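You operate a simulated robot arm through the tools that you are given. There is no shell and no other tool.

Carry out the task below with a simulated robot arm. There is one attempt and no reset: what you move stays moved.

Task
Unstack the trolley: upper shell to the lift plate, ring to the deck.
Fine: the ring lies on the free end of the deck; gate down to work, then up. Set down upright: medium shell. Where these are worked on the way, their far stop is far enough and under half their travel is too little: trolley gate.
Where things are to end (x, y in the base frame): medium shell within 0.05 m of [1.02, -0.36]; medium stacking ring within 0.06 m of [1.03, 0.18].

Only the result counts: the job must be done as asked and must still hold three seconds after the hand-in. Knocking over, shifting, dropping, spilling or breaking anything else fails it.

Robot
A 6-joint arm with a two-finger gripper, fixed in place. Base frame: the origin is at the foot of the arm, x ahead of it, y to its left, z up. Readings come in m, degrees, newtons and seconds.
Its first joint turns from -166.0 to 166.0 degrees. Payload 2.45 kg.
The tool frame sits at the grasp point between the pads (the TCP): z along the fingers, y along the line on which they close. The tips reach 0.02 m beyond it. The gripper opens to 0.14 m. The gripper's body begins 0.168 m behind the TCP.
Orientation is that of the tool frame in the base frame, as a unit quaternion [w, x, y, z]. With the fingers straight down and closing along the base's y, the tool's x points along the base's -x, its y along +y and its z along -z.

Tools
- The arm moves only by the tool nudge_tool. Its argument "motion" is a list of rows, each an object (a shift or turn left out is 0, a gripper value left out holds the last) with "slide": the shift along the tool's x, y, z in units of 500 mm (1.0 is 500 mm), a list of three; "delta_rot": the turn, a rotation vector about the tool's x, y, z in units of 45 degrees (1.0 is 45 degrees), a list of three; "grip": the closure, from 0 (fully open) to 1 (shut). In form: [{"slide": [x, y, z], "delta_rot": [wx, wy, wz], "grip": grip}, ...]. A call has 1 to 20 rows; each row is the pose to reach, as a shift and turn from the pose commanded when the call began, along the tool's axes at that moment. A call with a number of a shift or a turn outside -1 to 1 is refused whole. Each row takes 0.2 s and may step no farther than 0.05 m and 8.6 degrees from the row before; otherwise, or with a gripper value out of range, the whole call is refused. A pose out of reach is approached as far as the arm can. The call stops where the force on the tool passes 40 N (or 10 N more than at its start, if that is more) or the arm is blocked; 0.2 s more then pass. Each finger travels about 0.045 m/s and halts on what it meets, pressing with about 26 N; the grip force reading is that of the motor and also rises with nothing between the fingers. The clock runs only during rows and for 0.2 s after the last one: add rows that repeat a pose to give the fingers time. The reply holds the time, the measured pose of the TCP, the force on the tool along the base axes, the opening and the grip force, in the units named above and with some noise, with the torque about the TCP (base axes, N m) and any sound that the robot's microphone picked up.
- Cameras (640 x 400 px; columns grow to the right, rows downward): "scene" is fixed at [0.397, 0.6488, 1.3298]; the picture's right is [-0.47, -0.88, 0.00], its down [-0.45, 0.24, -0.86] and it looks along [0.76, -0.40, -0.51] (base axes); focal length 240 px, centre (320, 200). "wrist" rides on the gripper at [0.078, 0.011, -0.209] in the tool frame; the picture's right is [-0.14, 0.99, 0.00], its down [-0.92, -0.13, -0.37] and it looks along [-0.36, -0.05, 0.93] (tool axes); focal length 280 px, centre (320, 200).
- camera(camera): a new picture of that camera. It takes no simulated time.
- probe_pixels(camera, pixels): for up to 12 pixels [column, row] of the newest picture of that camera ("zoom" is the newest enlarged one), the place [x, y, z] in the base frame of the surface seen there, good to about 0.002 m. It takes no simulated time.
- close_up(camera, box): a new picture of the part [left, top, right, bottom] of that camera's present view, enlarged. It takes no simulated time.
- sign_off(): hands the job in; it is judged then, once.

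Open the gripper and draw the arm clear of the work before you hand the job in, unless the task says otherwise.

The tools are called after ">>>" by a JSON object that holds its "op" and its "data". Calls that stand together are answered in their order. nudge_tool: Moves the arm, as the interface text tells. Its arguments: {"type":"object","properties":{"motion":{"type":"array","items":{"type":"object","properties":{"slide":{"type":"array","items":{"type":"number"}},"delta_rot":{"type":"array","items":{"type":"number"}},"grip":{"type":"number"}}}}},"required":["motion"]} The other tools are called the same way: camera (camera) takes a picture; probe_pixels (camera, pixels) gives the place of the surface under pixels of a picture; close_up (camera, box) takes an enlarged picture of a part of a camera's view; sign_off () hands the job in.

At the start:

```text
time_s: 0.0
ee_pos: [0.7319, 0.1179, 1.2508]
tcp_rot: [0.0, 0.0, 1.0, 0.001]
contact_force: [1.0, -0.1, 0.9]
ft_torque: [-0.01, -0.01, -0.01]
width: 0.1396
grip_force: 0.1
```

scene: 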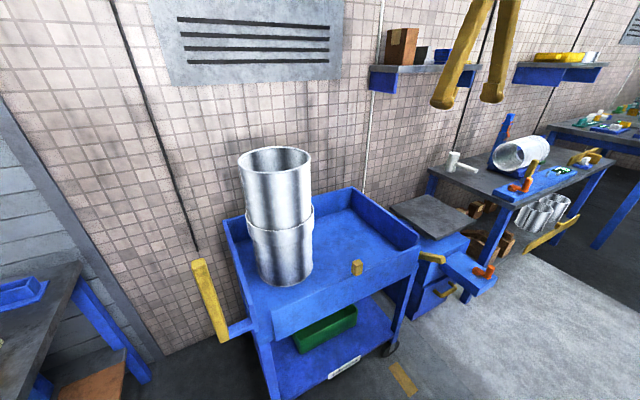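
wrist: 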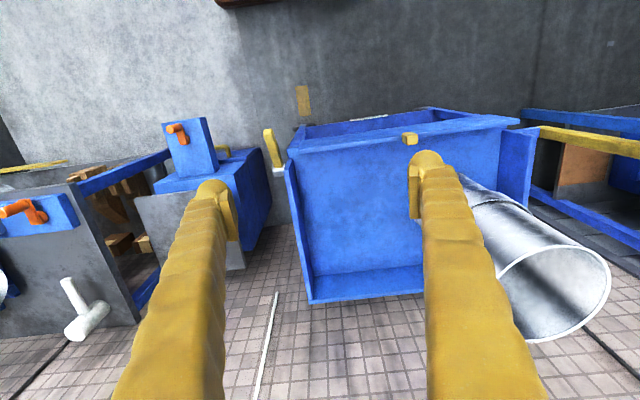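

The scene shows a blue trolley with two stacked shells (around 275,215) and a lift plate to the right of it (around 430,215). I take enlarged pictures to understand the parts before I move.

>>> {"op": "close_up", "data": {"camera": "scene", "box": [200, 130, 440, 280]}}

>>> {"op": "close_up", "data": {"camera": "scene", "box": [370, 130, 610, 280]}}

>>> {"op": "camera", "data": {"camera": "scene"}}

>>> {"op": "camera", "data": {"camera": "wrist"}}

```text
2.67 times, centred on (320, 205) of scene
```

zoom: 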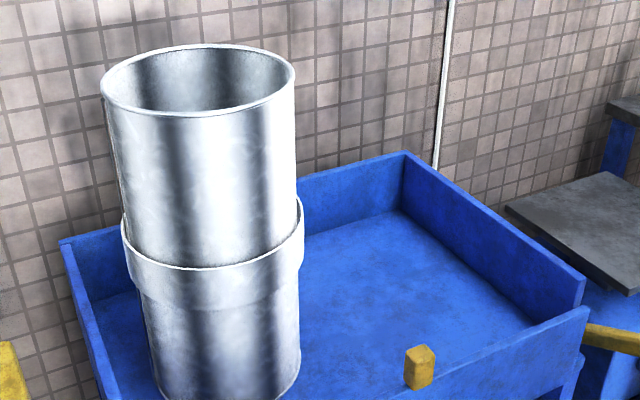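

```text
2.67 times, centred on (490, 205) of scene
```

zoom: 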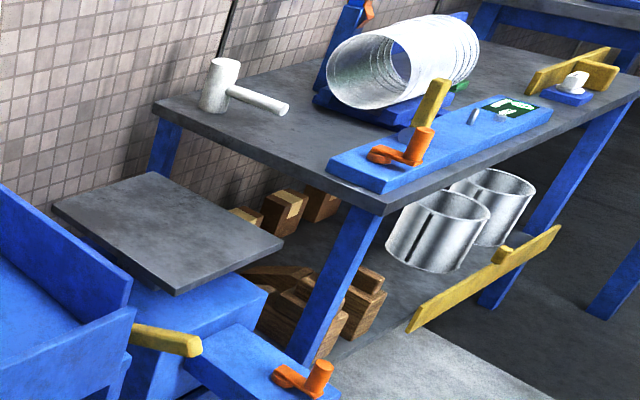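

```text
taken
```

scene: 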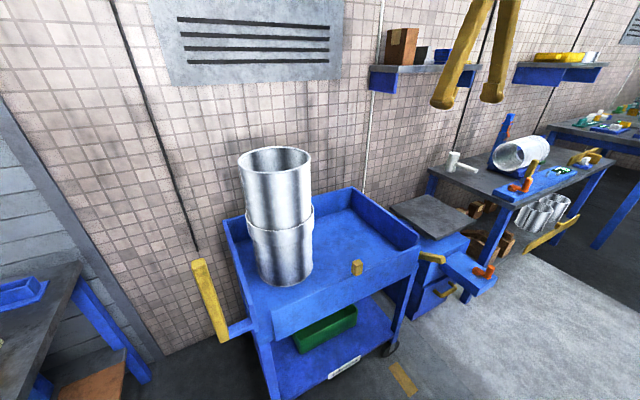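

```text
taken
```

wrist: 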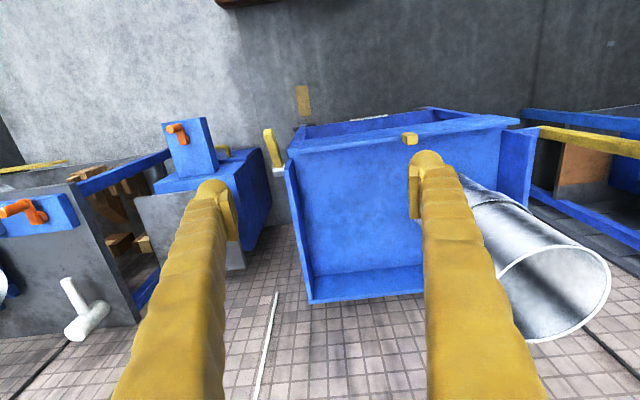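

Now I measure the stack, the tray walls, the gate and its knob, and the lift plate in the scene picture.

>>> {"op": "probe_pixels", "data": {"camera": "scene", "pixels": [[240, 162], [311, 158], [275, 149], [275, 173], [278, 222], [246, 228], [313, 213], [280, 240], [280, 285], [262, 283], [311, 270], [330, 230]]}}

>>> {"op": "probe_pixels", "data": {"camera": "scene", "pixels": [[357, 262], [357, 270], [272, 310], [416, 255], [340, 285], [419, 243], [352, 190], [224, 220], [370, 235], [275, 335], [330, 300], [350, 295]]}}

>>> {"op": "probe_pixels", "data": {"camera": "scene", "pixels": [[430, 194], [391, 206], [437, 237], [475, 219], [430, 215], [425, 256], [445, 260], [490, 270], [470, 275], [200, 265], [222, 335], [435, 290]]}}

```text
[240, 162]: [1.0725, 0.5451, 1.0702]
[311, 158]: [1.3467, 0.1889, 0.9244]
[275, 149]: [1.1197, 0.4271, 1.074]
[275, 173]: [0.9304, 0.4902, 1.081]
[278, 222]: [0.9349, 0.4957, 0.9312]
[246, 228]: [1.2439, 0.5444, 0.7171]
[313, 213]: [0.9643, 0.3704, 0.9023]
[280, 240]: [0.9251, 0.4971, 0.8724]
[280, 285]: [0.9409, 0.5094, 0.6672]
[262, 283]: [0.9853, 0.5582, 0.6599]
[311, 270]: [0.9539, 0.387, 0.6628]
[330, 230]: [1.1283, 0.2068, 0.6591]
```

```text
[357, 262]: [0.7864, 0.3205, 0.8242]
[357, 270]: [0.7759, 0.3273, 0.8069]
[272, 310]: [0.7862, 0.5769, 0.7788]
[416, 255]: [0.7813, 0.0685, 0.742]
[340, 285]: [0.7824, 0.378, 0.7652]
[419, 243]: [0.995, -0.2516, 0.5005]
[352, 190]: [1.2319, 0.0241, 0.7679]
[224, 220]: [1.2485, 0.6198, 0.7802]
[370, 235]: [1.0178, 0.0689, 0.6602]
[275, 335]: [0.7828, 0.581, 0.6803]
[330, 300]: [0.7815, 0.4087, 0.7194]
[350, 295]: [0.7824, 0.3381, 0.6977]
```

```text
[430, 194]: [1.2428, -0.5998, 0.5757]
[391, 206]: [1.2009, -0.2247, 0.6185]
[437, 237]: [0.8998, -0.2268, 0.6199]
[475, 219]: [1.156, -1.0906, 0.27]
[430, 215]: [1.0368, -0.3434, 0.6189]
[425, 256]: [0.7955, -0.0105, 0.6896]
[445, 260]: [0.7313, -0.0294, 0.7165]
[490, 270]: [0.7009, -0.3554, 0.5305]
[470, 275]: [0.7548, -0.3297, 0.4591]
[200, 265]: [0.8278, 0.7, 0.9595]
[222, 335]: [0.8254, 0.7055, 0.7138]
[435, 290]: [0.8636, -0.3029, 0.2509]
```

The deck is at z≈0.66, the shells stand near (1.02, 0.46) with the rim at 1.075, and the gate with the knob is at x≈0.78. I look closer at the gate, its edges and the yellow handle by (440,258).

>>> {"op": "close_up", "data": {"camera": "scene", "box": [250, 230, 430, 343]}}

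>>> {"op": "close_up", "data": {"camera": "scene", "box": [390, 190, 518, 270]}}

>>> {"op": "close_up", "data": {"camera": "scene", "box": [220, 280, 460, 400]}}

>>> {"op": "close_up", "data": {"camera": "wrist", "box": [250, 80, 570, 280]}}

```text
3.54 times, centred on (340, 286) of scene
```

zoom: 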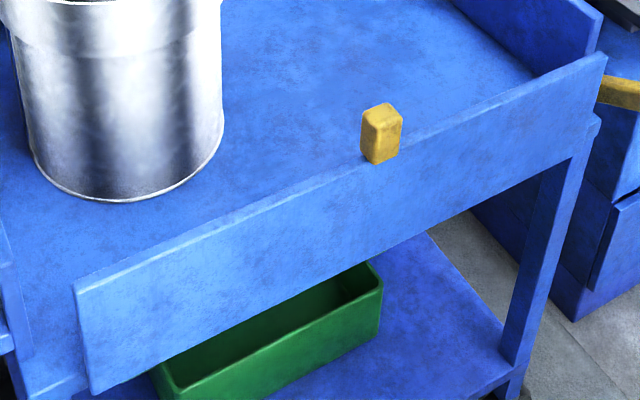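

```text
5.00 times, centred on (454, 230) of scene
```

zoom: 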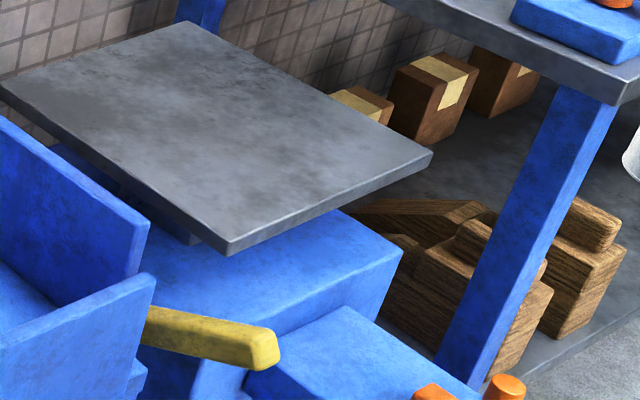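

```text
2.67 times, centred on (340, 340) of scene
```

zoom: 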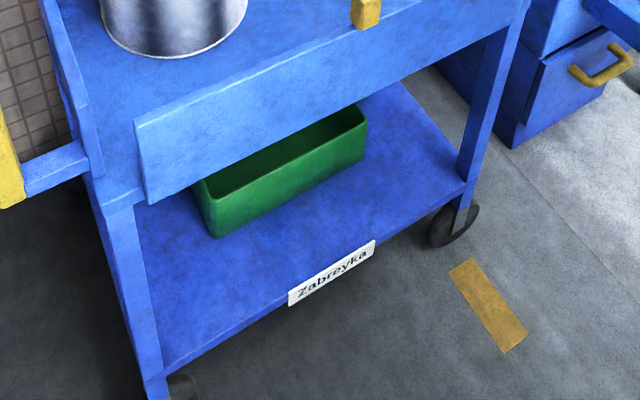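

```text
2.00 times, centred on (410, 180) of wrist
```

zoom: 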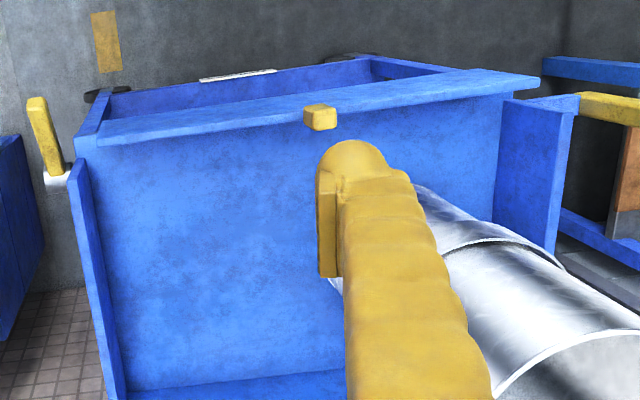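

I zoom on the gate and knob to measure their exact edges.

>>> {"op": "close_up", "data": {"camera": "scene", "box": [320, 240, 400, 290]}}

```text
8.00 times, centred on (360, 265) of scene
```

zoom: 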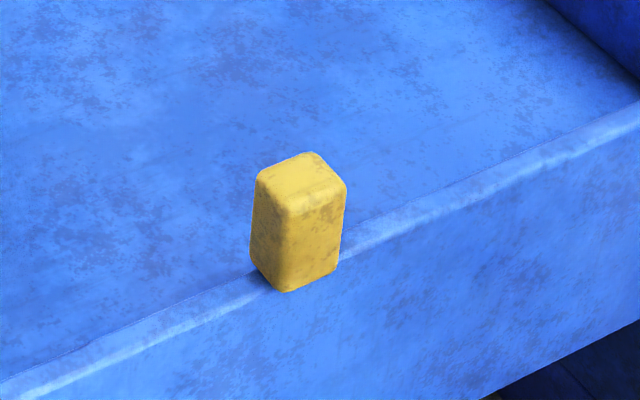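

>>> {"op": "probe_pixels", "data": {"camera": "zoom", "pixels": [[262, 180], [308, 158], [342, 183], [290, 205], [288, 285], [334, 268], [254, 265], [300, 180], [312, 240], [420, 225], [420, 235], [420, 215]]}}

>>> {"op": "close_up", "data": {"camera": "scene", "box": [370, 235, 450, 285]}}

```text
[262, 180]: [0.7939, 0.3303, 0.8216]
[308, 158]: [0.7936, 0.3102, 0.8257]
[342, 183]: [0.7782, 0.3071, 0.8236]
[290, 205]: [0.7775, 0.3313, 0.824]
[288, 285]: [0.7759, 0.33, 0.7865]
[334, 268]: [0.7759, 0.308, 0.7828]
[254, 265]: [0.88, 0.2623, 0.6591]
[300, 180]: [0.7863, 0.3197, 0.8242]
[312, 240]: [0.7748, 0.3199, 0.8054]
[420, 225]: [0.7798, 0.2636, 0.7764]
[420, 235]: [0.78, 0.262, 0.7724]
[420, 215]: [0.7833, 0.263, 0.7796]
```

```text
8.00 times, centred on (410, 260) of scene
```

zoom: 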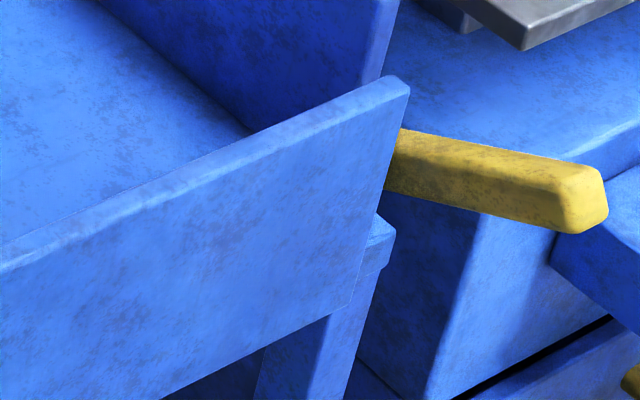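

The knob is a block x 0.775–0.797, y 0.306–0.334, z 0.78–0.825 on top of the thin gate. I measure the gate's right end, lower edge and the yellow lever in this zoom.

>>> {"op": "probe_pixels", "data": {"camera": "zoom", "pixels": [[400, 90], [385, 85], [340, 300], [370, 225], [378, 240], [395, 150], [560, 190], [595, 200], [560, 225], [390, 30], [360, 280], [520, 40]]}}

>>> {"op": "probe_pixels", "data": {"camera": "wrist", "pixels": [[270, 135], [280, 165], [410, 140], [290, 150], [300, 250], [500, 120], [190, 135], [175, 130], [220, 165], [385, 120], [250, 160], [300, 140]]}}

```text
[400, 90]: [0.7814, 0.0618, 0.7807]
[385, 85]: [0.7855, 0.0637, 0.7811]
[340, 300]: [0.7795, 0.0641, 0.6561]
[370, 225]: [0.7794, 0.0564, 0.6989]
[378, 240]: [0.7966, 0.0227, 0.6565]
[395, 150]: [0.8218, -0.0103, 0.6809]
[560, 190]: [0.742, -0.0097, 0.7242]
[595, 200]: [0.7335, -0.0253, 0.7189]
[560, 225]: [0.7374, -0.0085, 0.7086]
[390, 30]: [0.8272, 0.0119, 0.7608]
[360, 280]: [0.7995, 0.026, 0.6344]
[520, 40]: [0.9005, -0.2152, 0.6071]
```

```text
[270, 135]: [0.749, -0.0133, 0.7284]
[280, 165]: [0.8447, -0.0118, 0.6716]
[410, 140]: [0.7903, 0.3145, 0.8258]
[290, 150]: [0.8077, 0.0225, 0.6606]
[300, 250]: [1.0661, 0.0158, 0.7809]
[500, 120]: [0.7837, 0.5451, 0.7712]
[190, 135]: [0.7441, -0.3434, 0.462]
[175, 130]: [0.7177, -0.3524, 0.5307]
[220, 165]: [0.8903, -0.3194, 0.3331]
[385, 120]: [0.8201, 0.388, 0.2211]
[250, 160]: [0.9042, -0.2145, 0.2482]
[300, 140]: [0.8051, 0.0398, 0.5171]
```

Now I zoom on the upper rim and the ring to measure their circles, wall thickness and heights.

>>> {"op": "close_up", "data": {"camera": "scene", "box": [227, 140, 323, 200]}}

```text
6.67 times, centred on (275, 170) of scene
```

zoom: 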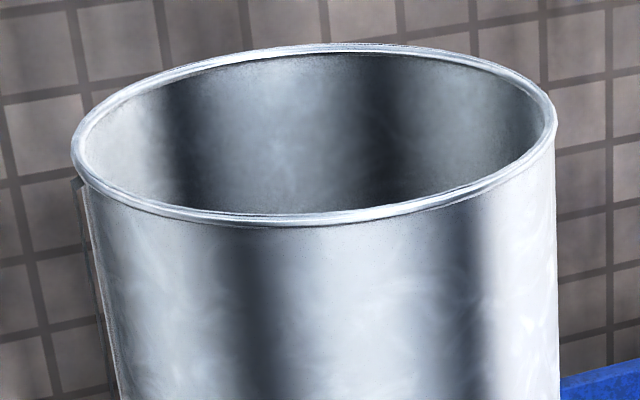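

>>> {"op": "probe_pixels", "data": {"camera": "zoom", "pixels": [[76, 150], [550, 120], [350, 47], [300, 218], [150, 83], [480, 65], [130, 195], [450, 195], [310, 48], [300, 213], [300, 224], [300, 300]]}}

>>> {"op": "close_up", "data": {"camera": "scene", "box": [227, 200, 323, 260]}}

```text
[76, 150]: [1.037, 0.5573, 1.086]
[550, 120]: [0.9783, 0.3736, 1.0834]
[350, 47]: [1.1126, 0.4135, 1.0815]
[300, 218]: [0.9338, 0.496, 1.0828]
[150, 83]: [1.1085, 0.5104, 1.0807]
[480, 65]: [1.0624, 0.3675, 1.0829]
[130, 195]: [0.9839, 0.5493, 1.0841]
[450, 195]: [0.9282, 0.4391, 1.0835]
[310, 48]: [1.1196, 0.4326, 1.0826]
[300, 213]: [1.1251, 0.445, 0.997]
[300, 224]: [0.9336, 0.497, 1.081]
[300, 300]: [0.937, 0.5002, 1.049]
```

```text
6.67 times, centred on (275, 230) of scene
```

zoom: 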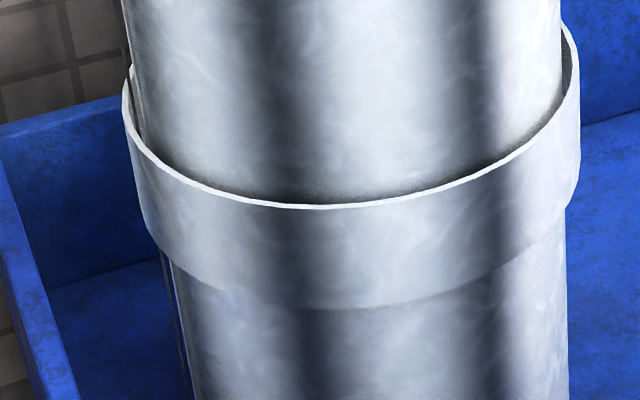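

The rim circle is centred near (1.025, 0.460) with radius ≈0.099 at z≈1.083. Now the ring's edges.

>>> {"op": "probe_pixels", "data": {"camera": "zoom", "pixels": [[300, 206], [125, 95], [577, 75], [480, 172], [170, 165], [300, 215], [300, 300], [300, 320], [300, 190], [300, 170], [400, 295], [400, 310]]}}

>>> {"op": "close_up", "data": {"camera": "scene", "box": [240, 250, 336, 310]}}

```text
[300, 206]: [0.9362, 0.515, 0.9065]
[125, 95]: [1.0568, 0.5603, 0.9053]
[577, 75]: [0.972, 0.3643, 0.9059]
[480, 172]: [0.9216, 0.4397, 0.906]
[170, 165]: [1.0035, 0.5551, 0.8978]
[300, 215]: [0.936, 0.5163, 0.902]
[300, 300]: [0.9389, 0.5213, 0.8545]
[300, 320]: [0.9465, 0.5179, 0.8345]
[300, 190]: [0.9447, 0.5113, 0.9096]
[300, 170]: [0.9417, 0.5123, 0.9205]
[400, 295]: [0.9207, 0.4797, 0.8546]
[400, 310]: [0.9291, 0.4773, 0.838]
```

```text
6.67 times, centred on (288, 280) of scene
```

zoom: 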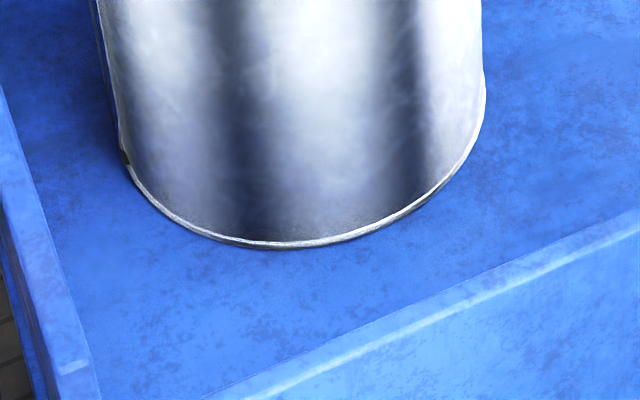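

The ring spans z≈0.85–0.906 with outer radius ≈0.107, and the upper shell sits in it. First the gate: I bring the open gripper above the knob at (0.786, 0.320), still well clear at z≈0.93.

>>> {"op": "nudge_tool", "data": {"motion": [{"slide": [-0.0135, 0.0505, 0.08]}, {"slide": [-0.027, 0.101, 0.16]}, {"slide": [-0.0405, 0.1515, 0.24]}, {"slide": [-0.054, 0.202, 0.32]}, {"slide": [-0.0675, 0.2525, 0.4]}, {"slide": [-0.081, 0.303, 0.48]}, {"slide": [-0.0945, 0.3535, 0.56]}, {"slide": [-0.108, 0.404, 0.64]}, {"slide": [-0.108, 0.404, 0.64]}]}}

```text
time_s: 2.0
ee_pos: [0.7862, 0.3211, 0.9292]
tcp_rot: [0.0, 0.001, 1.0, -0.001]
contact_force: [0.6, 0.6, 0.1]
ft_torque: [-0.02, 0.01, -0.01]
width: 0.1399
grip_force: 0.0
```

The tool is at (0.786, 0.321, 0.929) as intended. I look with both cameras before going down on the knob.

>>> {"op": "camera", "data": {"camera": "wrist"}}

>>> {"op": "camera", "data": {"camera": "scene"}}

```text
taken
```

wrist: 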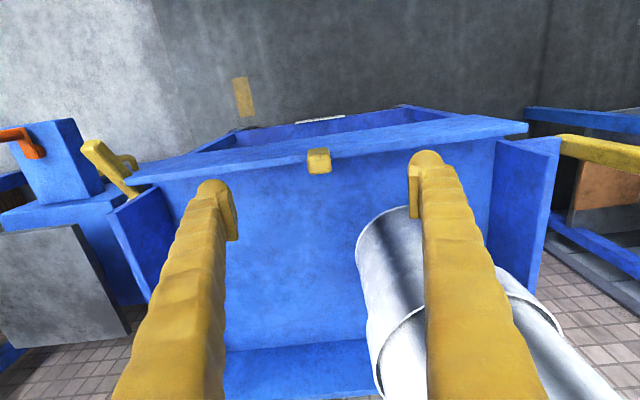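

```text
taken
```

scene: 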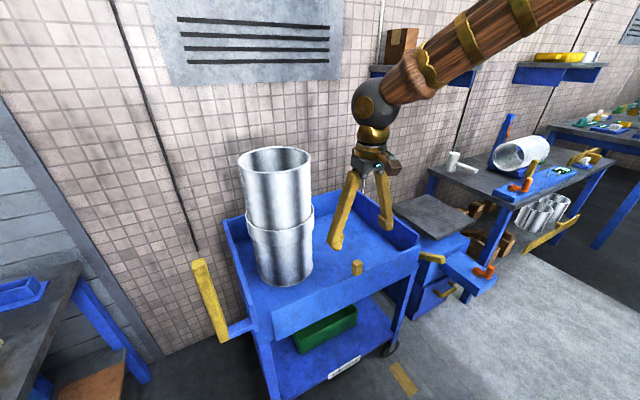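

The knob is centred between the fingers (wrist picture, knob at (318,160)). I descend to z≈0.808 while narrowing the fingers, then close on the knob.

>>> {"op": "nudge_tool", "data": {"motion": [{"slide": [0, 0, 0.04], "grip": 0.5}, {"slide": [0, 0, 0.08], "grip": 0.5}, {"slide": [0, 0, 0.12], "grip": 0.5}, {"slide": [0, 0, 0.16], "grip": 0.5}, {"slide": [0, 0, 0.2], "grip": 0.5}, {"slide": [0, 0, 0.24], "grip": 0.5}, {"slide": [0, 0, 0.24], "grip": 0.8}, {"slide": [0, 0, 0.24], "grip": 1}, {"slide": [0, 0, 0.24], "grip": 1}, {"slide": [0, 0, 0.24], "grip": 1}, {"slide": [0, 0, 0.24], "grip": 1}]}}

```text
time_s: 4.4
ee_pos: [0.7888, 0.3198, 0.8101]
tcp_rot: [0.0, 0.0, 1.0, 0.0]
contact_force: [1.6, 5.3, -4.1]
ft_torque: [0.08, -0.14, -0.04]
width: 0.0272
grip_force: 45.5
```

The knob is gripped (opening 0.027). I try a small downward push of 10 mm to learn how the gate moves.

>>> {"op": "nudge_tool", "data": {"motion": [{"slide": [0, 0, 0.01]}, {"slide": [0, 0, 0.02]}, {"slide": [0, 0, 0.02]}]}}

```text
time_s: 5.2
ee_pos: [0.7878, 0.3198, 0.8021]
tcp_rot: [0.002, -0.001, 1.0, -0.001]
contact_force: [3.4, -5.2, 32.6]
ft_torque: [-0.08, -0.45, 0.01]
width: 0.0272
grip_force: 45.0
```

The force rose to 33 N for about 8 mm of movement. I check in close-up whether the gate itself has moved.

>>> {"op": "close_up", "data": {"camera": "scene", "box": [300, 220, 428, 300]}}

```text
5.00 times, centred on (364, 260) of scene
```

zoom: 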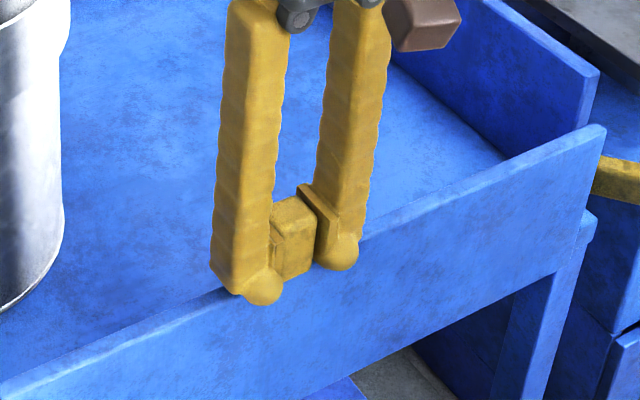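

>>> {"op": "probe_pixels", "data": {"camera": "zoom", "pixels": [[400, 230], [450, 205], [150, 340], [550, 155], [597, 130], [420, 260], [200, 360], [296, 210]]}}

```text
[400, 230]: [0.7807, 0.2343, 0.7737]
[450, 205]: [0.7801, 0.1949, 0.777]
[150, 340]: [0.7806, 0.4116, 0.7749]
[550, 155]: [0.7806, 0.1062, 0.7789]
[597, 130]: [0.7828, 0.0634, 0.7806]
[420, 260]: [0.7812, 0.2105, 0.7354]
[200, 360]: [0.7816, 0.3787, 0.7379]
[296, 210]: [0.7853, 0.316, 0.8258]
```

The gate top is still at z≈0.780, so the fingers only slid down to its edge; it does not slide down. I ease back up and pull gently toward the robot (−x) to test whether it folds outward.

>>> {"op": "nudge_tool", "data": {"motion": [{"slide": [0, 0, -0.014]}, {"slide": [0.01, 0, -0.014]}, {"slide": [0.02, 0, -0.014]}, {"slide": [0.03, 0, -0.014]}, {"slide": [0.03, 0, -0.014]}]}}

```text
time_s: 6.4
ee_pos: [0.7734, 0.3209, 0.8079]
tcp_rot: [0.0, 0.0, 1.0, 0.0]
contact_force: [9.1, 5.1, -15.4]
ft_torque: [0.07, -1.02, 0.0]
width: 0.0269
grip_force: 45.0
```

The tool moved 14 mm toward the robot with only 9 N. I check whether the gate followed.

>>> {"op": "close_up", "data": {"camera": "scene", "box": [300, 220, 428, 300]}}

>>> {"op": "probe_pixels", "data": {"camera": "scene", "pixels": [[416, 251], [410, 256], [400, 280], [280, 320], [272, 310], [280, 345]]}}

```text
5.00 times, centred on (364, 260) of scene
```

zoom: 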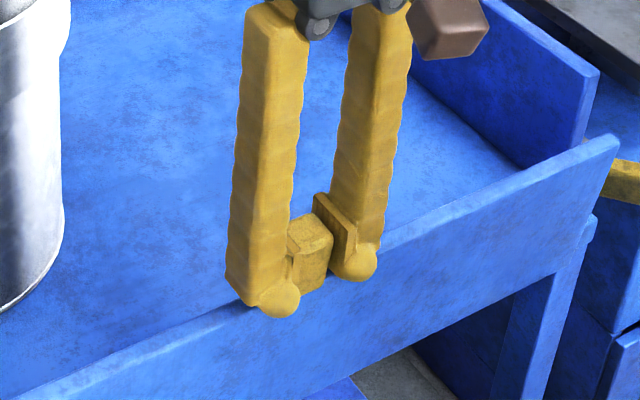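

```text
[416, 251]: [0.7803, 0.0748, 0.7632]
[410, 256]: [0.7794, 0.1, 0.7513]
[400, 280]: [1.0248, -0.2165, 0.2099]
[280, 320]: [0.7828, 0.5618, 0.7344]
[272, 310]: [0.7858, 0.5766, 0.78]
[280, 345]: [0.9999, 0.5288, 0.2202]
```

In the zoom the gate top edge moved down-left (right end now at (617,138) against (605,128) before), so it is folding. I probe the zoom to get its tilt.

>>> {"op": "probe_pixels", "data": {"camera": "zoom", "pixels": [[610, 140], [560, 165], [570, 250], [480, 205], [420, 240], [500, 290], [150, 340], [150, 390], [590, 225], [310, 235]]}}

```text
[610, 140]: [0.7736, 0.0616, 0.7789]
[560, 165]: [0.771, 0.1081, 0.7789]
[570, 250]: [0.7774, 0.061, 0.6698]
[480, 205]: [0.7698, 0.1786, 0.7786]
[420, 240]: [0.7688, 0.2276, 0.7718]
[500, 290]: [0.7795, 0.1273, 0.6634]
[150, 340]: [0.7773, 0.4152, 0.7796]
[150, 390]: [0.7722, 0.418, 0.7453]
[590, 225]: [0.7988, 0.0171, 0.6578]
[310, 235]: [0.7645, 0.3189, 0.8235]
```

The gate's top moved out to x≈0.770 while its lower edge stayed at (0.780, 0.665), so it is hinged at the bottom and folds toward the robot. I follow the arc about (0.786, 0.66), radius 0.148, turning the tool along with it, up to about 28°.

>>> {"op": "nudge_tool", "data": {"motion": [{"slide": [0.0214, 0, 0.004], "delta_rot": [0, -0.111, 0]}, {"slide": [0.0516, 0, 0.011], "delta_rot": [0, -0.244, 0]}, {"slide": [0.0808, 0, 0.0212], "delta_rot": [0, -0.378, 0]}, {"slide": [0.109, 0, 0.0342], "delta_rot": [0, -0.511, 0]}, {"slide": [0.109, 0, 0.0342], "delta_rot": [0, -0.511, 0]}]}}

```text
time_s: 7.6
ee_pos: [0.7169, 0.3192, 0.7898]
tcp_rot: [0.2, 0.001, 0.98, 0.0]
contact_force: [-11.8, 3.9, 1.2]
ft_torque: [0.02, 1.41, 0.08]
width: 0.027
grip_force: 45.1
```

The readings are modest (12 N). I check the gate's state with a close-up.

>>> {"op": "close_up", "data": {"camera": "scene", "box": [230, 200, 454, 340]}}

```text
2.86 times, centred on (342, 270) of scene
```

zoom: 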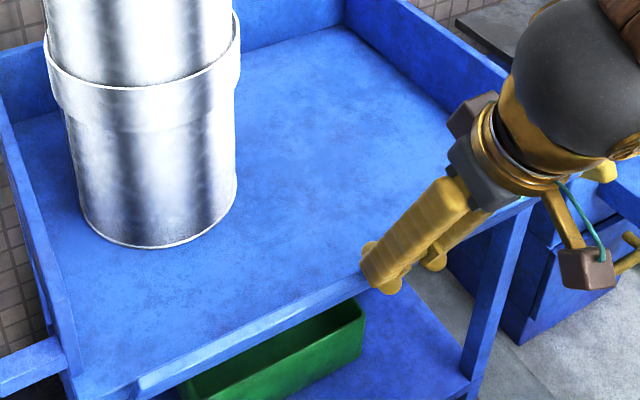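

The gate is edge-on to the camera, as expected at about 30°. I continue on the arc to about 52°.

>>> {"op": "nudge_tool", "data": {"motion": [{"slide": [0.0307, 0, 0.0043], "delta_rot": [0, -0.133, 0]}, {"slide": [0.0606, 0, 0.0118], "delta_rot": [0, -0.267, 0]}, {"slide": [0.0899, 0, 0.0224], "delta_rot": [0, -0.4, 0]}, {"slide": [0.1177, 0, 0.0361], "delta_rot": [0, -0.533, 0]}, {"slide": [0.1177, 0, 0.0361], "delta_rot": [0, -0.533, 0]}]}}

```text
time_s: 8.0
ee_pos: [0.6981, 0.3206, 0.7802]
tcp_rot: [0.216, 0.006, 0.976, -0.002]
contact_force: [-9.1, 6.5, -3.8]
ft_torque: [-0.18, 1.36, 0.36]
width: 0.0273
grip_force: 44.9
stopped in row 1: the force on the tool passed its limit at 61 N (the readings are from after the stop); the commanded pose is now the measured one
```

The call stopped on a 61 N spike at about 36° of gate angle. I look at both cameras to see what is touching.

>>> {"op": "camera", "data": {"camera": "scene"}}

>>> {"op": "camera", "data": {"camera": "wrist"}}

>>> {"op": "close_up", "data": {"camera": "scene", "box": [320, 200, 480, 300]}}

```text
taken
```

scene: 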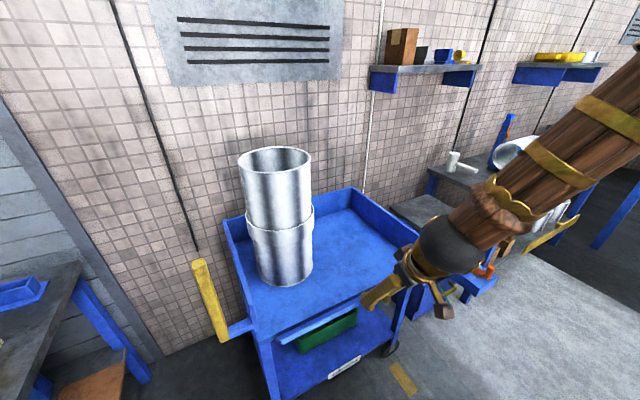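

```text
taken
```

wrist: 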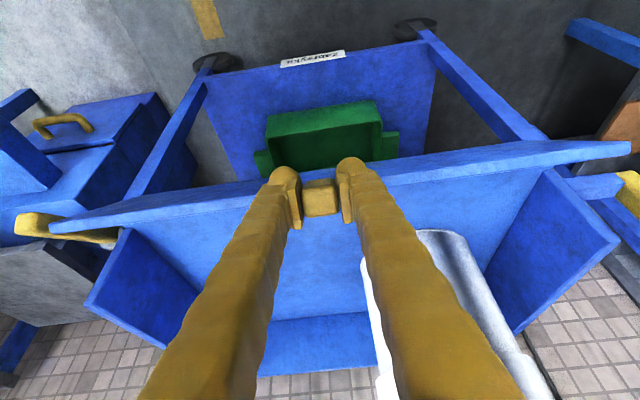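

```text
4.00 times, centred on (400, 250) of scene
```

zoom: 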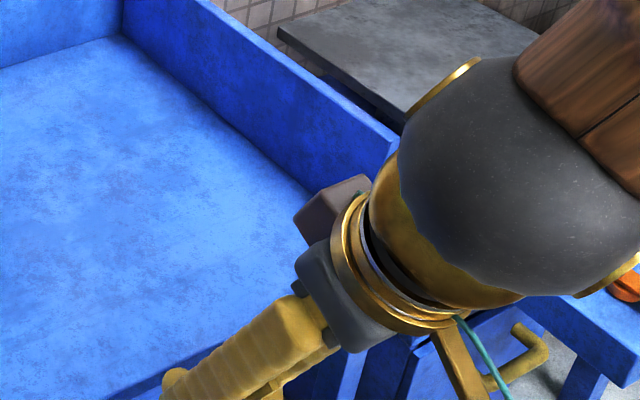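

Nothing visibly collides; the gate is folded past edge-on and the knob still sits between the pads (wrist picture, (320,197)). I continue on the arc in smaller, slower steps to about 48°.

>>> {"op": "nudge_tool", "data": {"motion": [{"slide": [0.0098, 0, 0.0022], "delta_rot": [0, -0.045, 0]}, {"slide": [0.0195, 0, 0.0044], "delta_rot": [0, -0.089, 0]}, {"slide": [0.0294, 0, 0.0074], "delta_rot": [0, -0.134, 0]}, {"slide": [0.0393, 0, 0.0104], "delta_rot": [0, -0.178, 0]}, {"slide": [0.049, 0, 0.0141], "delta_rot": [0, -0.222, 0]}, {"slide": [0.0586, 0, 0.0179], "delta_rot": [0, -0.267, 0]}, {"slide": [0.0586, 0, 0.0179], "delta_rot": [0, -0.267, 0]}]}}

```text
time_s: 9.6
ee_pos: [0.6745, 0.3197, 0.7606]
tcp_rot: [0.316, 0.007, 0.949, -0.003]
contact_force: [-14.1, 10.9, 10.7]
ft_torque: [-0.14, 0.1, 0.46]
width: 0.0269
grip_force: 45.1
```

That worked: the tool is at (0.6745, 0.320, 0.7606), rotated about 37°, with low torque. I continue on the arc to about 66°.

>>> {"op": "nudge_tool", "data": {"motion": [{"slide": [0.0151, 0, 0.0037], "delta_rot": [0, -0.055, 0]}, {"slide": [0.0302, 0, 0.0075], "delta_rot": [0, -0.111, 0]}, {"slide": [0.0449, 0, 0.0128], "delta_rot": [0, -0.167, 0]}, {"slide": [0.0596, 0, 0.0182], "delta_rot": [0, -0.222, 0]}, {"slide": [0.0736, 0, 0.025], "delta_rot": [0, -0.278, 0]}, {"slide": [0.0876, 0, 0.0319], "delta_rot": [0, -0.333, 0]}, {"slide": [0.0876, 0, 0.0319], "delta_rot": [0, -0.333, 0]}]}}

```text
time_s: 10.7
ee_pos: [0.6603, 0.3204, 0.7407]
tcp_rot: [0.396, 0.008, 0.918, -0.012]
contact_force: [2.0, -1.1, 0.0]
ft_torque: [-0.18, -0.36, 0.18]
width: 0.0273
grip_force: 45.4
out of reach, approached as far as the arm can: row 4, 5
stopped in row 5: the force on the tool passed its limit at 52 N (the readings are from after the stop); the commanded pose is now the measured one
```

The arm cannot tilt further this close in (tool at 47°, gate at about 57°). I keep following the arc but turn the tool back upright gradually, letting the knob turn in the pads.

>>> {"op": "nudge_tool", "data": {"motion": [{"slide": [0.012, 0, 0.0027], "delta_rot": [0, 0.045, 0]}, {"slide": [0.0239, 0, 0.0055], "delta_rot": [0, 0.09, 0]}, {"slide": [0.0363, 0, 0.0094], "delta_rot": [0, 0.134, 0]}, {"slide": [0.0486, 0, 0.0134], "delta_rot": [0, 0.178, 0]}, {"slide": [0.0607, 0, 0.0184], "delta_rot": [0, 0.222, 0]}, {"slide": [0.0727, 0, 0.0234], "delta_rot": [0, 0.267, 0]}, {"slide": [0.0727, 0, 0.0234], "delta_rot": [0, 0.267, 0]}]}}

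```text
time_s: 12.3
ee_pos: [0.644, 0.32, 0.707]
tcp_rot: [0.297, 0.01, 0.955, -0.011]
contact_force: [5.7, 3.9, 4.8]
ft_torque: [-0.04, -1.21, 0.44]
width: 0.027
grip_force: 44.8
```

The gate is now at about 72° with small forces. I continue down to about 87°.

>>> {"op": "nudge_tool", "data": {"motion": [{"slide": [0.01, 0, 0.0084], "delta_rot": [0, 0.033, 0]}, {"slide": [0.0201, 0, 0.0168], "delta_rot": [0, 0.067, 0]}, {"slide": [0.0294, 0, 0.026], "delta_rot": [0, 0.1, 0]}, {"slide": [0.0386, 0, 0.0351], "delta_rot": [0, 0.133, 0]}, {"slide": [0.047, 0, 0.0452], "delta_rot": [0, 0.167, 0]}, {"slide": [0.0553, 0, 0.0552], "delta_rot": [0, 0.2, 0]}, {"slide": [0.0553, 0, 0.0552], "delta_rot": [0, 0.2, 0]}]}}

```text
time_s: 13.5
ee_pos: [0.6365, 0.3202, 0.6746]
tcp_rot: [0.234, 0.01, 0.972, -0.011]
contact_force: [1.6, 0.0, -2.9]
ft_torque: [-0.08, 0.16, 0.93]
width: 0.0268
grip_force: 46.1
stopped in row 6: the force on the tool passed its limit at 41 N (the readings are from after the stop); the commanded pose is now the measured one
```

It stopped at about 84° on 41 N, which may be the far stop. I look at the gate.

>>> {"op": "camera", "data": {"camera": "scene"}}

>>> {"op": "camera", "data": {"camera": "wrist"}}

>>> {"op": "close_up", "data": {"camera": "scene", "box": [220, 240, 460, 390]}}

```text
taken
```

scene: 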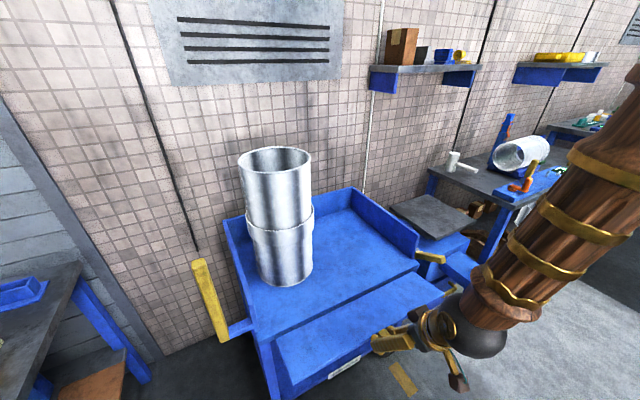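

```text
taken
```

wrist: 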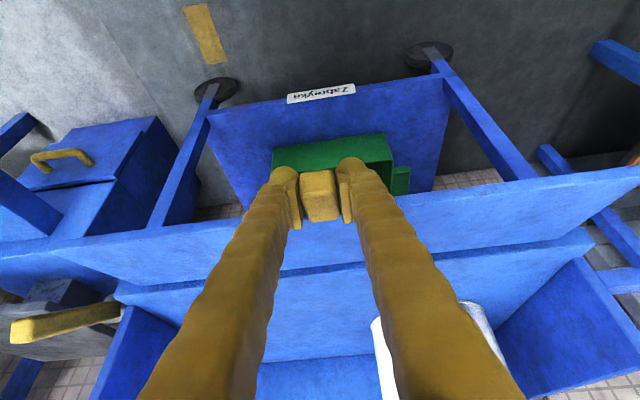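

```text
2.67 times, centred on (340, 315) of scene
```

zoom: 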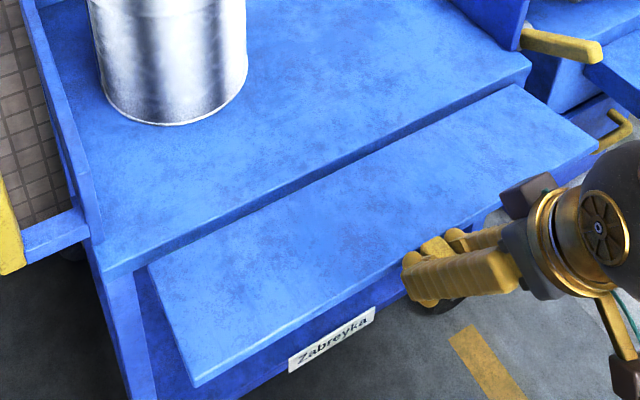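

The gate is folded out almost flat. I probe its upper face to get its real angle and see the gap with the trolley edge.

>>> {"op": "probe_pixels", "data": {"camera": "zoom", "pixels": [[330, 190], [280, 330], [180, 280], [220, 370], [560, 150], [510, 95], [340, 260], [300, 195], [430, 250], [400, 240], [350, 205], [380, 290]]}}

```text
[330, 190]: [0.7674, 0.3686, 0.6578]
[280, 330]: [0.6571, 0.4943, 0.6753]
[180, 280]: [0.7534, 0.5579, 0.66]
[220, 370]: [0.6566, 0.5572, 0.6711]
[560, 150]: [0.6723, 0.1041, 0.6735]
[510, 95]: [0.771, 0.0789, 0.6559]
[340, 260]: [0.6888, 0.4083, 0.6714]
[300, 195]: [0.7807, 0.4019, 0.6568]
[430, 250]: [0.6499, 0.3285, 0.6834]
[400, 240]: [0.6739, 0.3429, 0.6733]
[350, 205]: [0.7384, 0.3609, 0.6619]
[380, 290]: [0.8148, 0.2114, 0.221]
```

The gate's top face is at about 82° from upright (outer edge z≈0.675, inner 0.656). I push straight down a few millimetres more to see if this is the stop.

>>> {"op": "nudge_tool", "data": {"motion": [{"slide": [0.0024, 0, 0.0047]}, {"slide": [0.0049, 0, 0.0095]}, {"slide": [0.0073, 0, 0.0142]}, {"slide": [0.0073, 0, 0.0142]}]}}

```text
time_s: 14.5
ee_pos: [0.6335, 0.3198, 0.6665]
tcp_rot: [0.235, 0.009, 0.972, -0.011]
contact_force: [-30.6, 17.2, 7.6]
ft_torque: [0.19, -0.88, 1.27]
width: 0.0272
grip_force: 45.0
```

The gate is still moving a little, but the finger tips press on its edge now (−31 N along x). I open the fingers to release the knob and see where the gate rests by itself.

>>> {"op": "nudge_tool", "data": {"motion": [{"grip": 0.7}, {"grip": 0.5}, {"grip": 0.5}, {"grip": 0.5}]}}

>>> {"op": "close_up", "data": {"camera": "scene", "box": [220, 240, 460, 390]}}

```text
time_s: 15.5
ee_pos: [0.6351, 0.3196, 0.6674]
tcp_rot: [0.234, 0.009, 0.972, -0.011]
contact_force: [-43.3, -15.6, 1.4]
ft_torque: [0.08, 0.2, 1.32]
width: 0.06
grip_force: 0.0
```

```text
2.67 times, centred on (340, 315) of scene
```

zoom: 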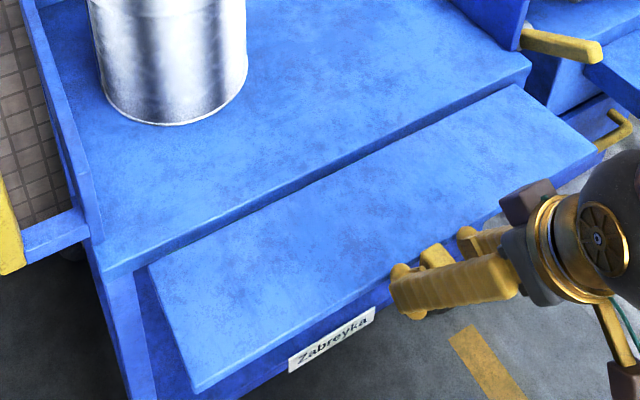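

With the knob released, the fingers still press against the gate edge (−43 N along x). I back the tool straight out along its axis to free it.

>>> {"op": "nudge_tool", "data": {"motion": [{"slide": [0.01, 0, -0.02]}, {"slide": [0.02, 0, -0.08]}, {"slide": [0.02, 0, -0.16]}, {"slide": [0.02, 0, -0.22]}]}}

>>> {"op": "close_up", "data": {"camera": "scene", "box": [220, 240, 460, 390]}}

```text
time_s: 16.5
ee_pos: [0.5765, 0.3217, 0.7609]
tcp_rot: [0.234, 0.01, 0.972, -0.01]
contact_force: [0.4, 0.4, -0.2]
ft_torque: [0.02, 0.0, -0.01]
width: 0.0701
grip_force: 0.1
```

```text
2.67 times, centred on (340, 315) of scene
```

zoom: 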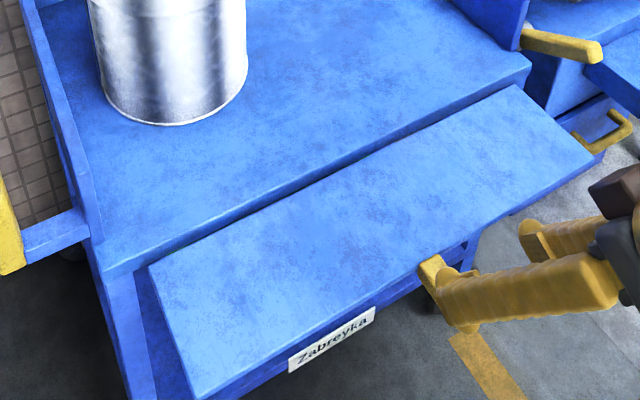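

>>> {"op": "probe_pixels", "data": {"camera": "zoom", "pixels": [[330, 190], [280, 330], [180, 280], [220, 370], [560, 150], [510, 95], [340, 260], [300, 220], [430, 265], [400, 240], [425, 275], [160, 265]]}}

```text
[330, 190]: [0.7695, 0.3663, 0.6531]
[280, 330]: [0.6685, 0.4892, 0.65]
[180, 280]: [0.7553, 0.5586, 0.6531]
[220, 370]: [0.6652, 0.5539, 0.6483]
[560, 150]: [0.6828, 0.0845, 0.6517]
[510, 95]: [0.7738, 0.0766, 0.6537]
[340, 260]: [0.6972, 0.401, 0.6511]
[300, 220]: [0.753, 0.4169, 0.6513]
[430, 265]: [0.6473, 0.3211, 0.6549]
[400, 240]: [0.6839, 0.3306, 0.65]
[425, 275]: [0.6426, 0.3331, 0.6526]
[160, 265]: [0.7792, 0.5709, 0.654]
```

The gate has settled at about 91° (outer edge z≈0.648, hinge side 0.654), knob now pointing toward the robot at (0.645, 0.32, 0.655). I bring the tool upright above the flap, then press lightly to confirm it is at its stop.

>>> {"op": "nudge_tool", "data": {"motion": [{"slide": [-0.053, -0.02, -0.0087], "delta_rot": [-0.005, 0.12, -0.005], "grip": 0.8}, {"slide": [-0.106, -0.04, -0.0174], "delta_rot": [-0.01, 0.24, -0.01], "grip": 1}, {"slide": [-0.16, -0.06, -0.0262], "delta_rot": [-0.016, 0.36, -0.016], "grip": 1}, {"slide": [-0.213, -0.08, -0.035], "delta_rot": [-0.021, 0.48, -0.021], "grip": 1}, {"slide": [-0.266, -0.1, -0.0436], "delta_rot": [-0.026, 0.601, -0.026], "grip": 1}, {"slide": [-0.266, -0.1, -0.0436], "delta_rot": [-0.026, 0.601, -0.026], "grip": 1}]}}

```text
time_s: 17.9
ee_pos: [0.6824, 0.2709, 0.8407]
tcp_rot: [0.001, 0.0, 1.0, 0.0]
contact_force: [-0.1, 0.3, -0.1]
ft_torque: [-0.01, 0.0, 0.02]
width: 0.0001
grip_force: 26.2
```

The tool is upright and closed at (0.682, 0.271, 0.841). I lower it onto the flap (contact expected at TCP z≈0.67) and press slowly.

>>> {"op": "nudge_tool", "data": {"motion": [{"slide": [0, 0, 0.08]}, {"slide": [0, 0, 0.16]}, {"slide": [0, 0, 0.24]}, {"slide": [0, 0, 0.31]}, {"slide": [0, 0, 0.33]}, {"slide": [0, 0, 0.34]}, {"slide": [0, 0, 0.35]}, {"slide": [0, 0, 0.36]}, {"slide": [0, 0, 0.37]}, {"slide": [0, 0, 0.38]}]}}

```text
time_s: 19.5
ee_pos: [0.6839, 0.2706, 0.6699]
tcp_rot: [0.001, 0.0, 1.0, 0.0]
contact_force: [-4.0, -3.2, 17.0]
ft_torque: [-0.05, -0.12, -0.02]
width: 0.0058
grip_force: 29.5
stopped in row 7: the force on the tool passed its limit at 55 N (the readings are from after the stop); the commanded pose is now the measured one
```

The flap did not give at 55 N with the tips at z≈0.65, so the gate is at its far stop. I rise clear, opening the fingers partly and starting to turn the tool so it can close radially on the shell wall.

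>>> {"op": "nudge_tool", "data": {"motion": [{"slide": [0, 0, -0.08], "grip": 0.45}, {"slide": [0, 0, -0.16], "delta_rot": [0, 0, 0.09], "grip": 0.45}, {"slide": [0, 0, -0.24], "delta_rot": [0, 0, 0.18], "grip": 0.45}, {"slide": [0, 0, -0.32], "delta_rot": [0, 0, 0.27], "grip": 0.45}, {"slide": [0, 0, -0.4], "delta_rot": [0, 0, 0.36], "grip": 0.45}, {"slide": [0, 0, -0.48], "delta_rot": [0, 0, 0.45], "grip": 0.45}, {"slide": [0, 0, -0.56], "delta_rot": [0, 0, 0.54], "grip": 0.45}, {"slide": [0, 0, -0.64], "delta_rot": [0, 0, 0.63], "grip": 0.45}, {"slide": [0, 0, -0.72], "delta_rot": [0, 0, 0.72], "grip": 0.45}, {"slide": [0, 0, -0.8], "delta_rot": [0, 0, 0.81], "grip": 0.45}, {"slide": [0, 0, -0.88], "delta_rot": [0, 0, 0.9], "grip": 0.45}, {"slide": [0, 0, -0.96], "delta_rot": [0, 0, 0.99], "grip": 0.45}, {"slide": [0, 0, -0.96], "delta_rot": [0, 0, 0.99], "grip": 0.45}]}}

>>> {"op": "camera", "data": {"camera": "scene"}}

```text
time_s: 22.3
ee_pos: [0.6828, 0.2724, 1.1508]
tcp_rot: [0.001, 0.378, 0.926, 0.0]
contact_force: [-0.4, 0.3, 0.5]
ft_torque: [-0.02, -0.01, 0.02]
width: 0.0768
grip_force: 0.0
```

```text
taken
```

scene: 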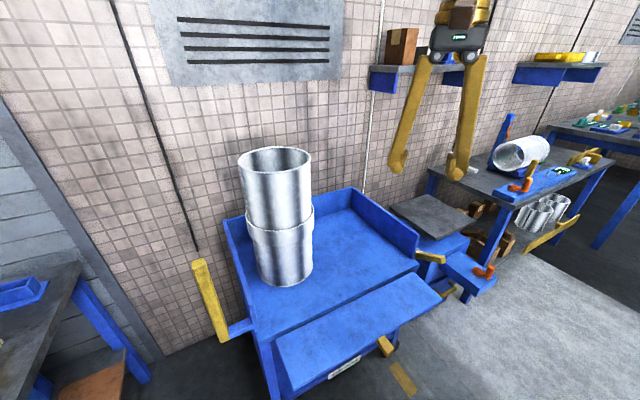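

The gate lies flat and all else is unchanged. I probe the lift plate's corners and the wall shelf to plan the transfer.

>>> {"op": "probe_pixels", "data": {"camera": "scene", "pixels": [[392, 207], [428, 195], [437, 236], [474, 216], [455, 226], [433, 215], [390, 80], [470, 68], [372, 90], [430, 260], [458, 158], [360, 100]]}}

>>> {"op": "close_up", "data": {"camera": "scene", "box": [380, 185, 484, 250]}}

```text
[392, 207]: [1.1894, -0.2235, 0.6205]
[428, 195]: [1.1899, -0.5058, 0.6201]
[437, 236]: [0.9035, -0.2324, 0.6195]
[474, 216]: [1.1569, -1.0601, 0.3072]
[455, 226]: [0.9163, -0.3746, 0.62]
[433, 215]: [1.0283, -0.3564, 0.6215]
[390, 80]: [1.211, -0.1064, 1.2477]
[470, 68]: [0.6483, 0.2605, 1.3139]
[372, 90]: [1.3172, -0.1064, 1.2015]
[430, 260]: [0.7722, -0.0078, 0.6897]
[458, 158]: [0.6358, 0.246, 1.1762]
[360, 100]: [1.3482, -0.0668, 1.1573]
```

```text
6.15 times, centred on (432, 218) of scene
```

zoom: 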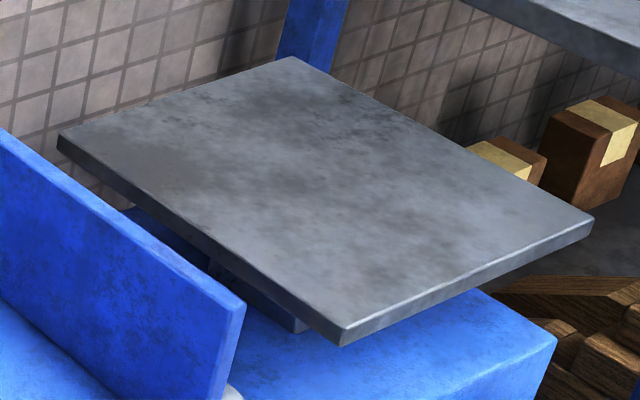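

The plate spans x 0.90–1.20, y −0.22…−0.51 at z 0.62; the shelf starts at x≈1.21, z≈1.2, so the shell path stays clear of it. I now bring the open fingers above the near wall of the upper shell at (0.935, 0.419), keeping z=1.15.

>>> {"op": "nudge_tool", "data": {"motion": [{"slide": [-0.0194, 0.0704, 0], "delta_rot": [0, 0, 0.06]}, {"slide": [-0.0388, 0.1408, 0], "delta_rot": [0, 0, 0.119]}, {"slide": [-0.0581, 0.2111, 0], "delta_rot": [0, 0, 0.179]}, {"slide": [-0.0775, 0.2815, 0], "delta_rot": [0, 0, 0.238]}, {"slide": [-0.0969, 0.3519, 0], "delta_rot": [0, 0, 0.298]}, {"slide": [-0.1163, 0.4223, 0], "delta_rot": [0, 0, 0.357]}, {"slide": [-0.1356, 0.4926, 0], "delta_rot": [0, 0, 0.417]}, {"slide": [-0.155, 0.563, 0], "delta_rot": [0, 0, 0.476]}, {"slide": [-0.155, 0.563, 0], "delta_rot": [0, 0, 0.476]}]}}

>>> {"op": "camera", "data": {"camera": "wrist"}}

>>> {"op": "camera", "data": {"camera": "scene"}}

```text
time_s: 24.3
ee_pos: [0.9363, 0.4175, 1.1485]
tcp_rot: [0.001, 0.544, 0.839, 0.0]
contact_force: [-0.2, -0.4, -0.6]
ft_torque: [-0.01, 0.02, -0.01]
width: 0.0768
grip_force: 0.0
```

```text
taken
```

wrist: 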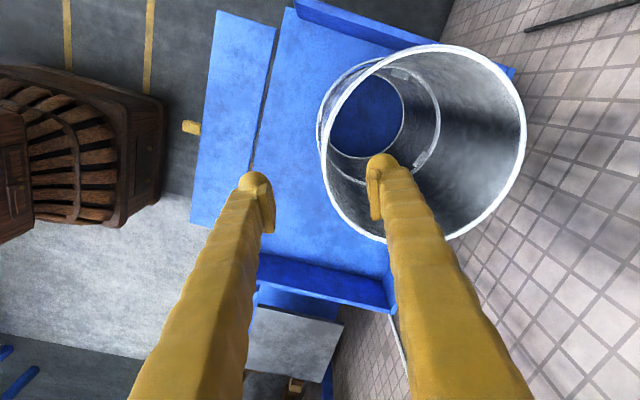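

```text
taken
```

scene: 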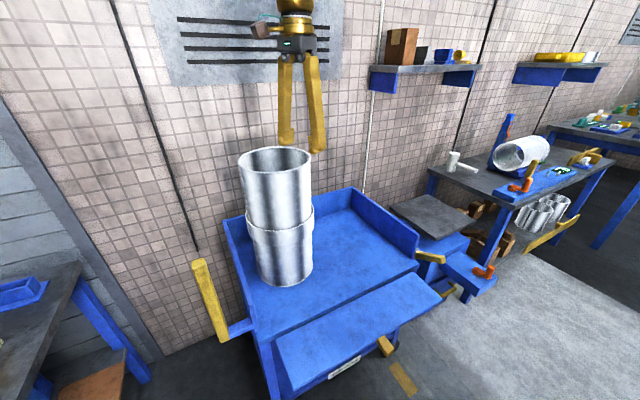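

Reach is fine at (0.936, 0.418, 1.149). I probe rim points in the wrist picture to refine where the wall sits between the fingers.

>>> {"op": "probe_pixels", "data": {"camera": "wrist", "pixels": [[323, 150], [332, 195], [348, 222], [345, 90], [440, 47], [524, 140], [480, 225], [358, 150], [372, 180], [430, 160], [420, 90], [400, 55]]}}

>>> {"op": "close_up", "data": {"camera": "wrist", "box": [300, 30, 540, 250]}}

```text
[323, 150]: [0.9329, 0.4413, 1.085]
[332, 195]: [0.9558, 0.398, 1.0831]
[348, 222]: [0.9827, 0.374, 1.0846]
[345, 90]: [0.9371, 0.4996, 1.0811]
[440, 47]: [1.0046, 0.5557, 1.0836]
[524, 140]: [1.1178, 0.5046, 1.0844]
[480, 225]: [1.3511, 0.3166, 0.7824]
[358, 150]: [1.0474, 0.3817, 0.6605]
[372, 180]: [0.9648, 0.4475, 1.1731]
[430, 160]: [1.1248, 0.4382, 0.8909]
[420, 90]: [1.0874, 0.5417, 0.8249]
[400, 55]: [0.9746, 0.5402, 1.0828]
```

```text
1.82 times, centred on (420, 140) of wrist
```

zoom: 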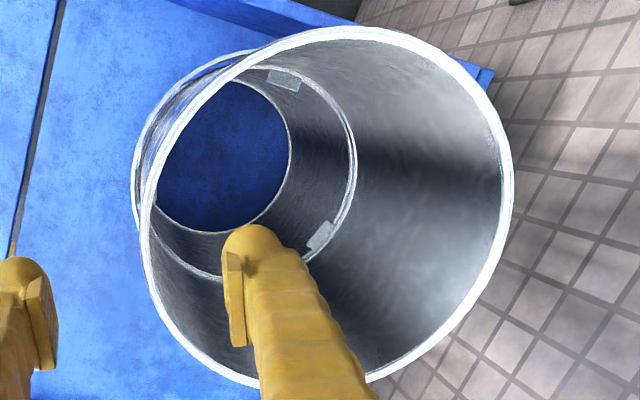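

The wall at the grip line lies about 2 mm outward of the tool centre. I shift by that and descend so the tips are about 45 mm below the rim, then close on the wall.

>>> {"op": "nudge_tool", "data": {"motion": [{"slide": [0, 0.005, 0.045]}, {"slide": [0, 0.005, 0.09]}, {"slide": [0, 0.005, 0.135]}, {"slide": [0, 0.005, 0.181]}, {"slide": [0, 0.005, 0.181], "grip": 0.7}, {"slide": [0, 0.005, 0.181], "grip": 0.9}, {"slide": [0, 0.005, 0.181], "grip": 1}, {"slide": [0, 0.005, 0.181], "grip": 1}, {"slide": [0, 0.005, 0.181], "grip": 1}, {"slide": [0, 0.005, 0.181], "grip": 1}]}}

>>> {"op": "camera", "data": {"camera": "wrist"}}

```text
time_s: 26.5
ee_pos: [0.9377, 0.4194, 1.0591]
tcp_rot: [0.001, 0.544, 0.839, -0.001]
contact_force: [2.8, -0.5, 0.0]
ft_torque: [-0.19, -0.15, -0.27]
width: 0.006
grip_force: 26.0
```

```text
taken
```

wrist: 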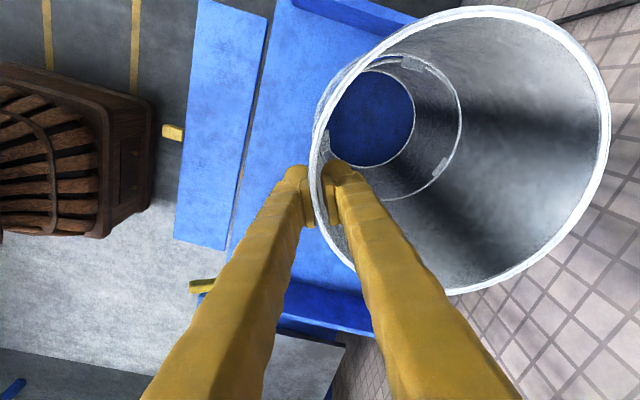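

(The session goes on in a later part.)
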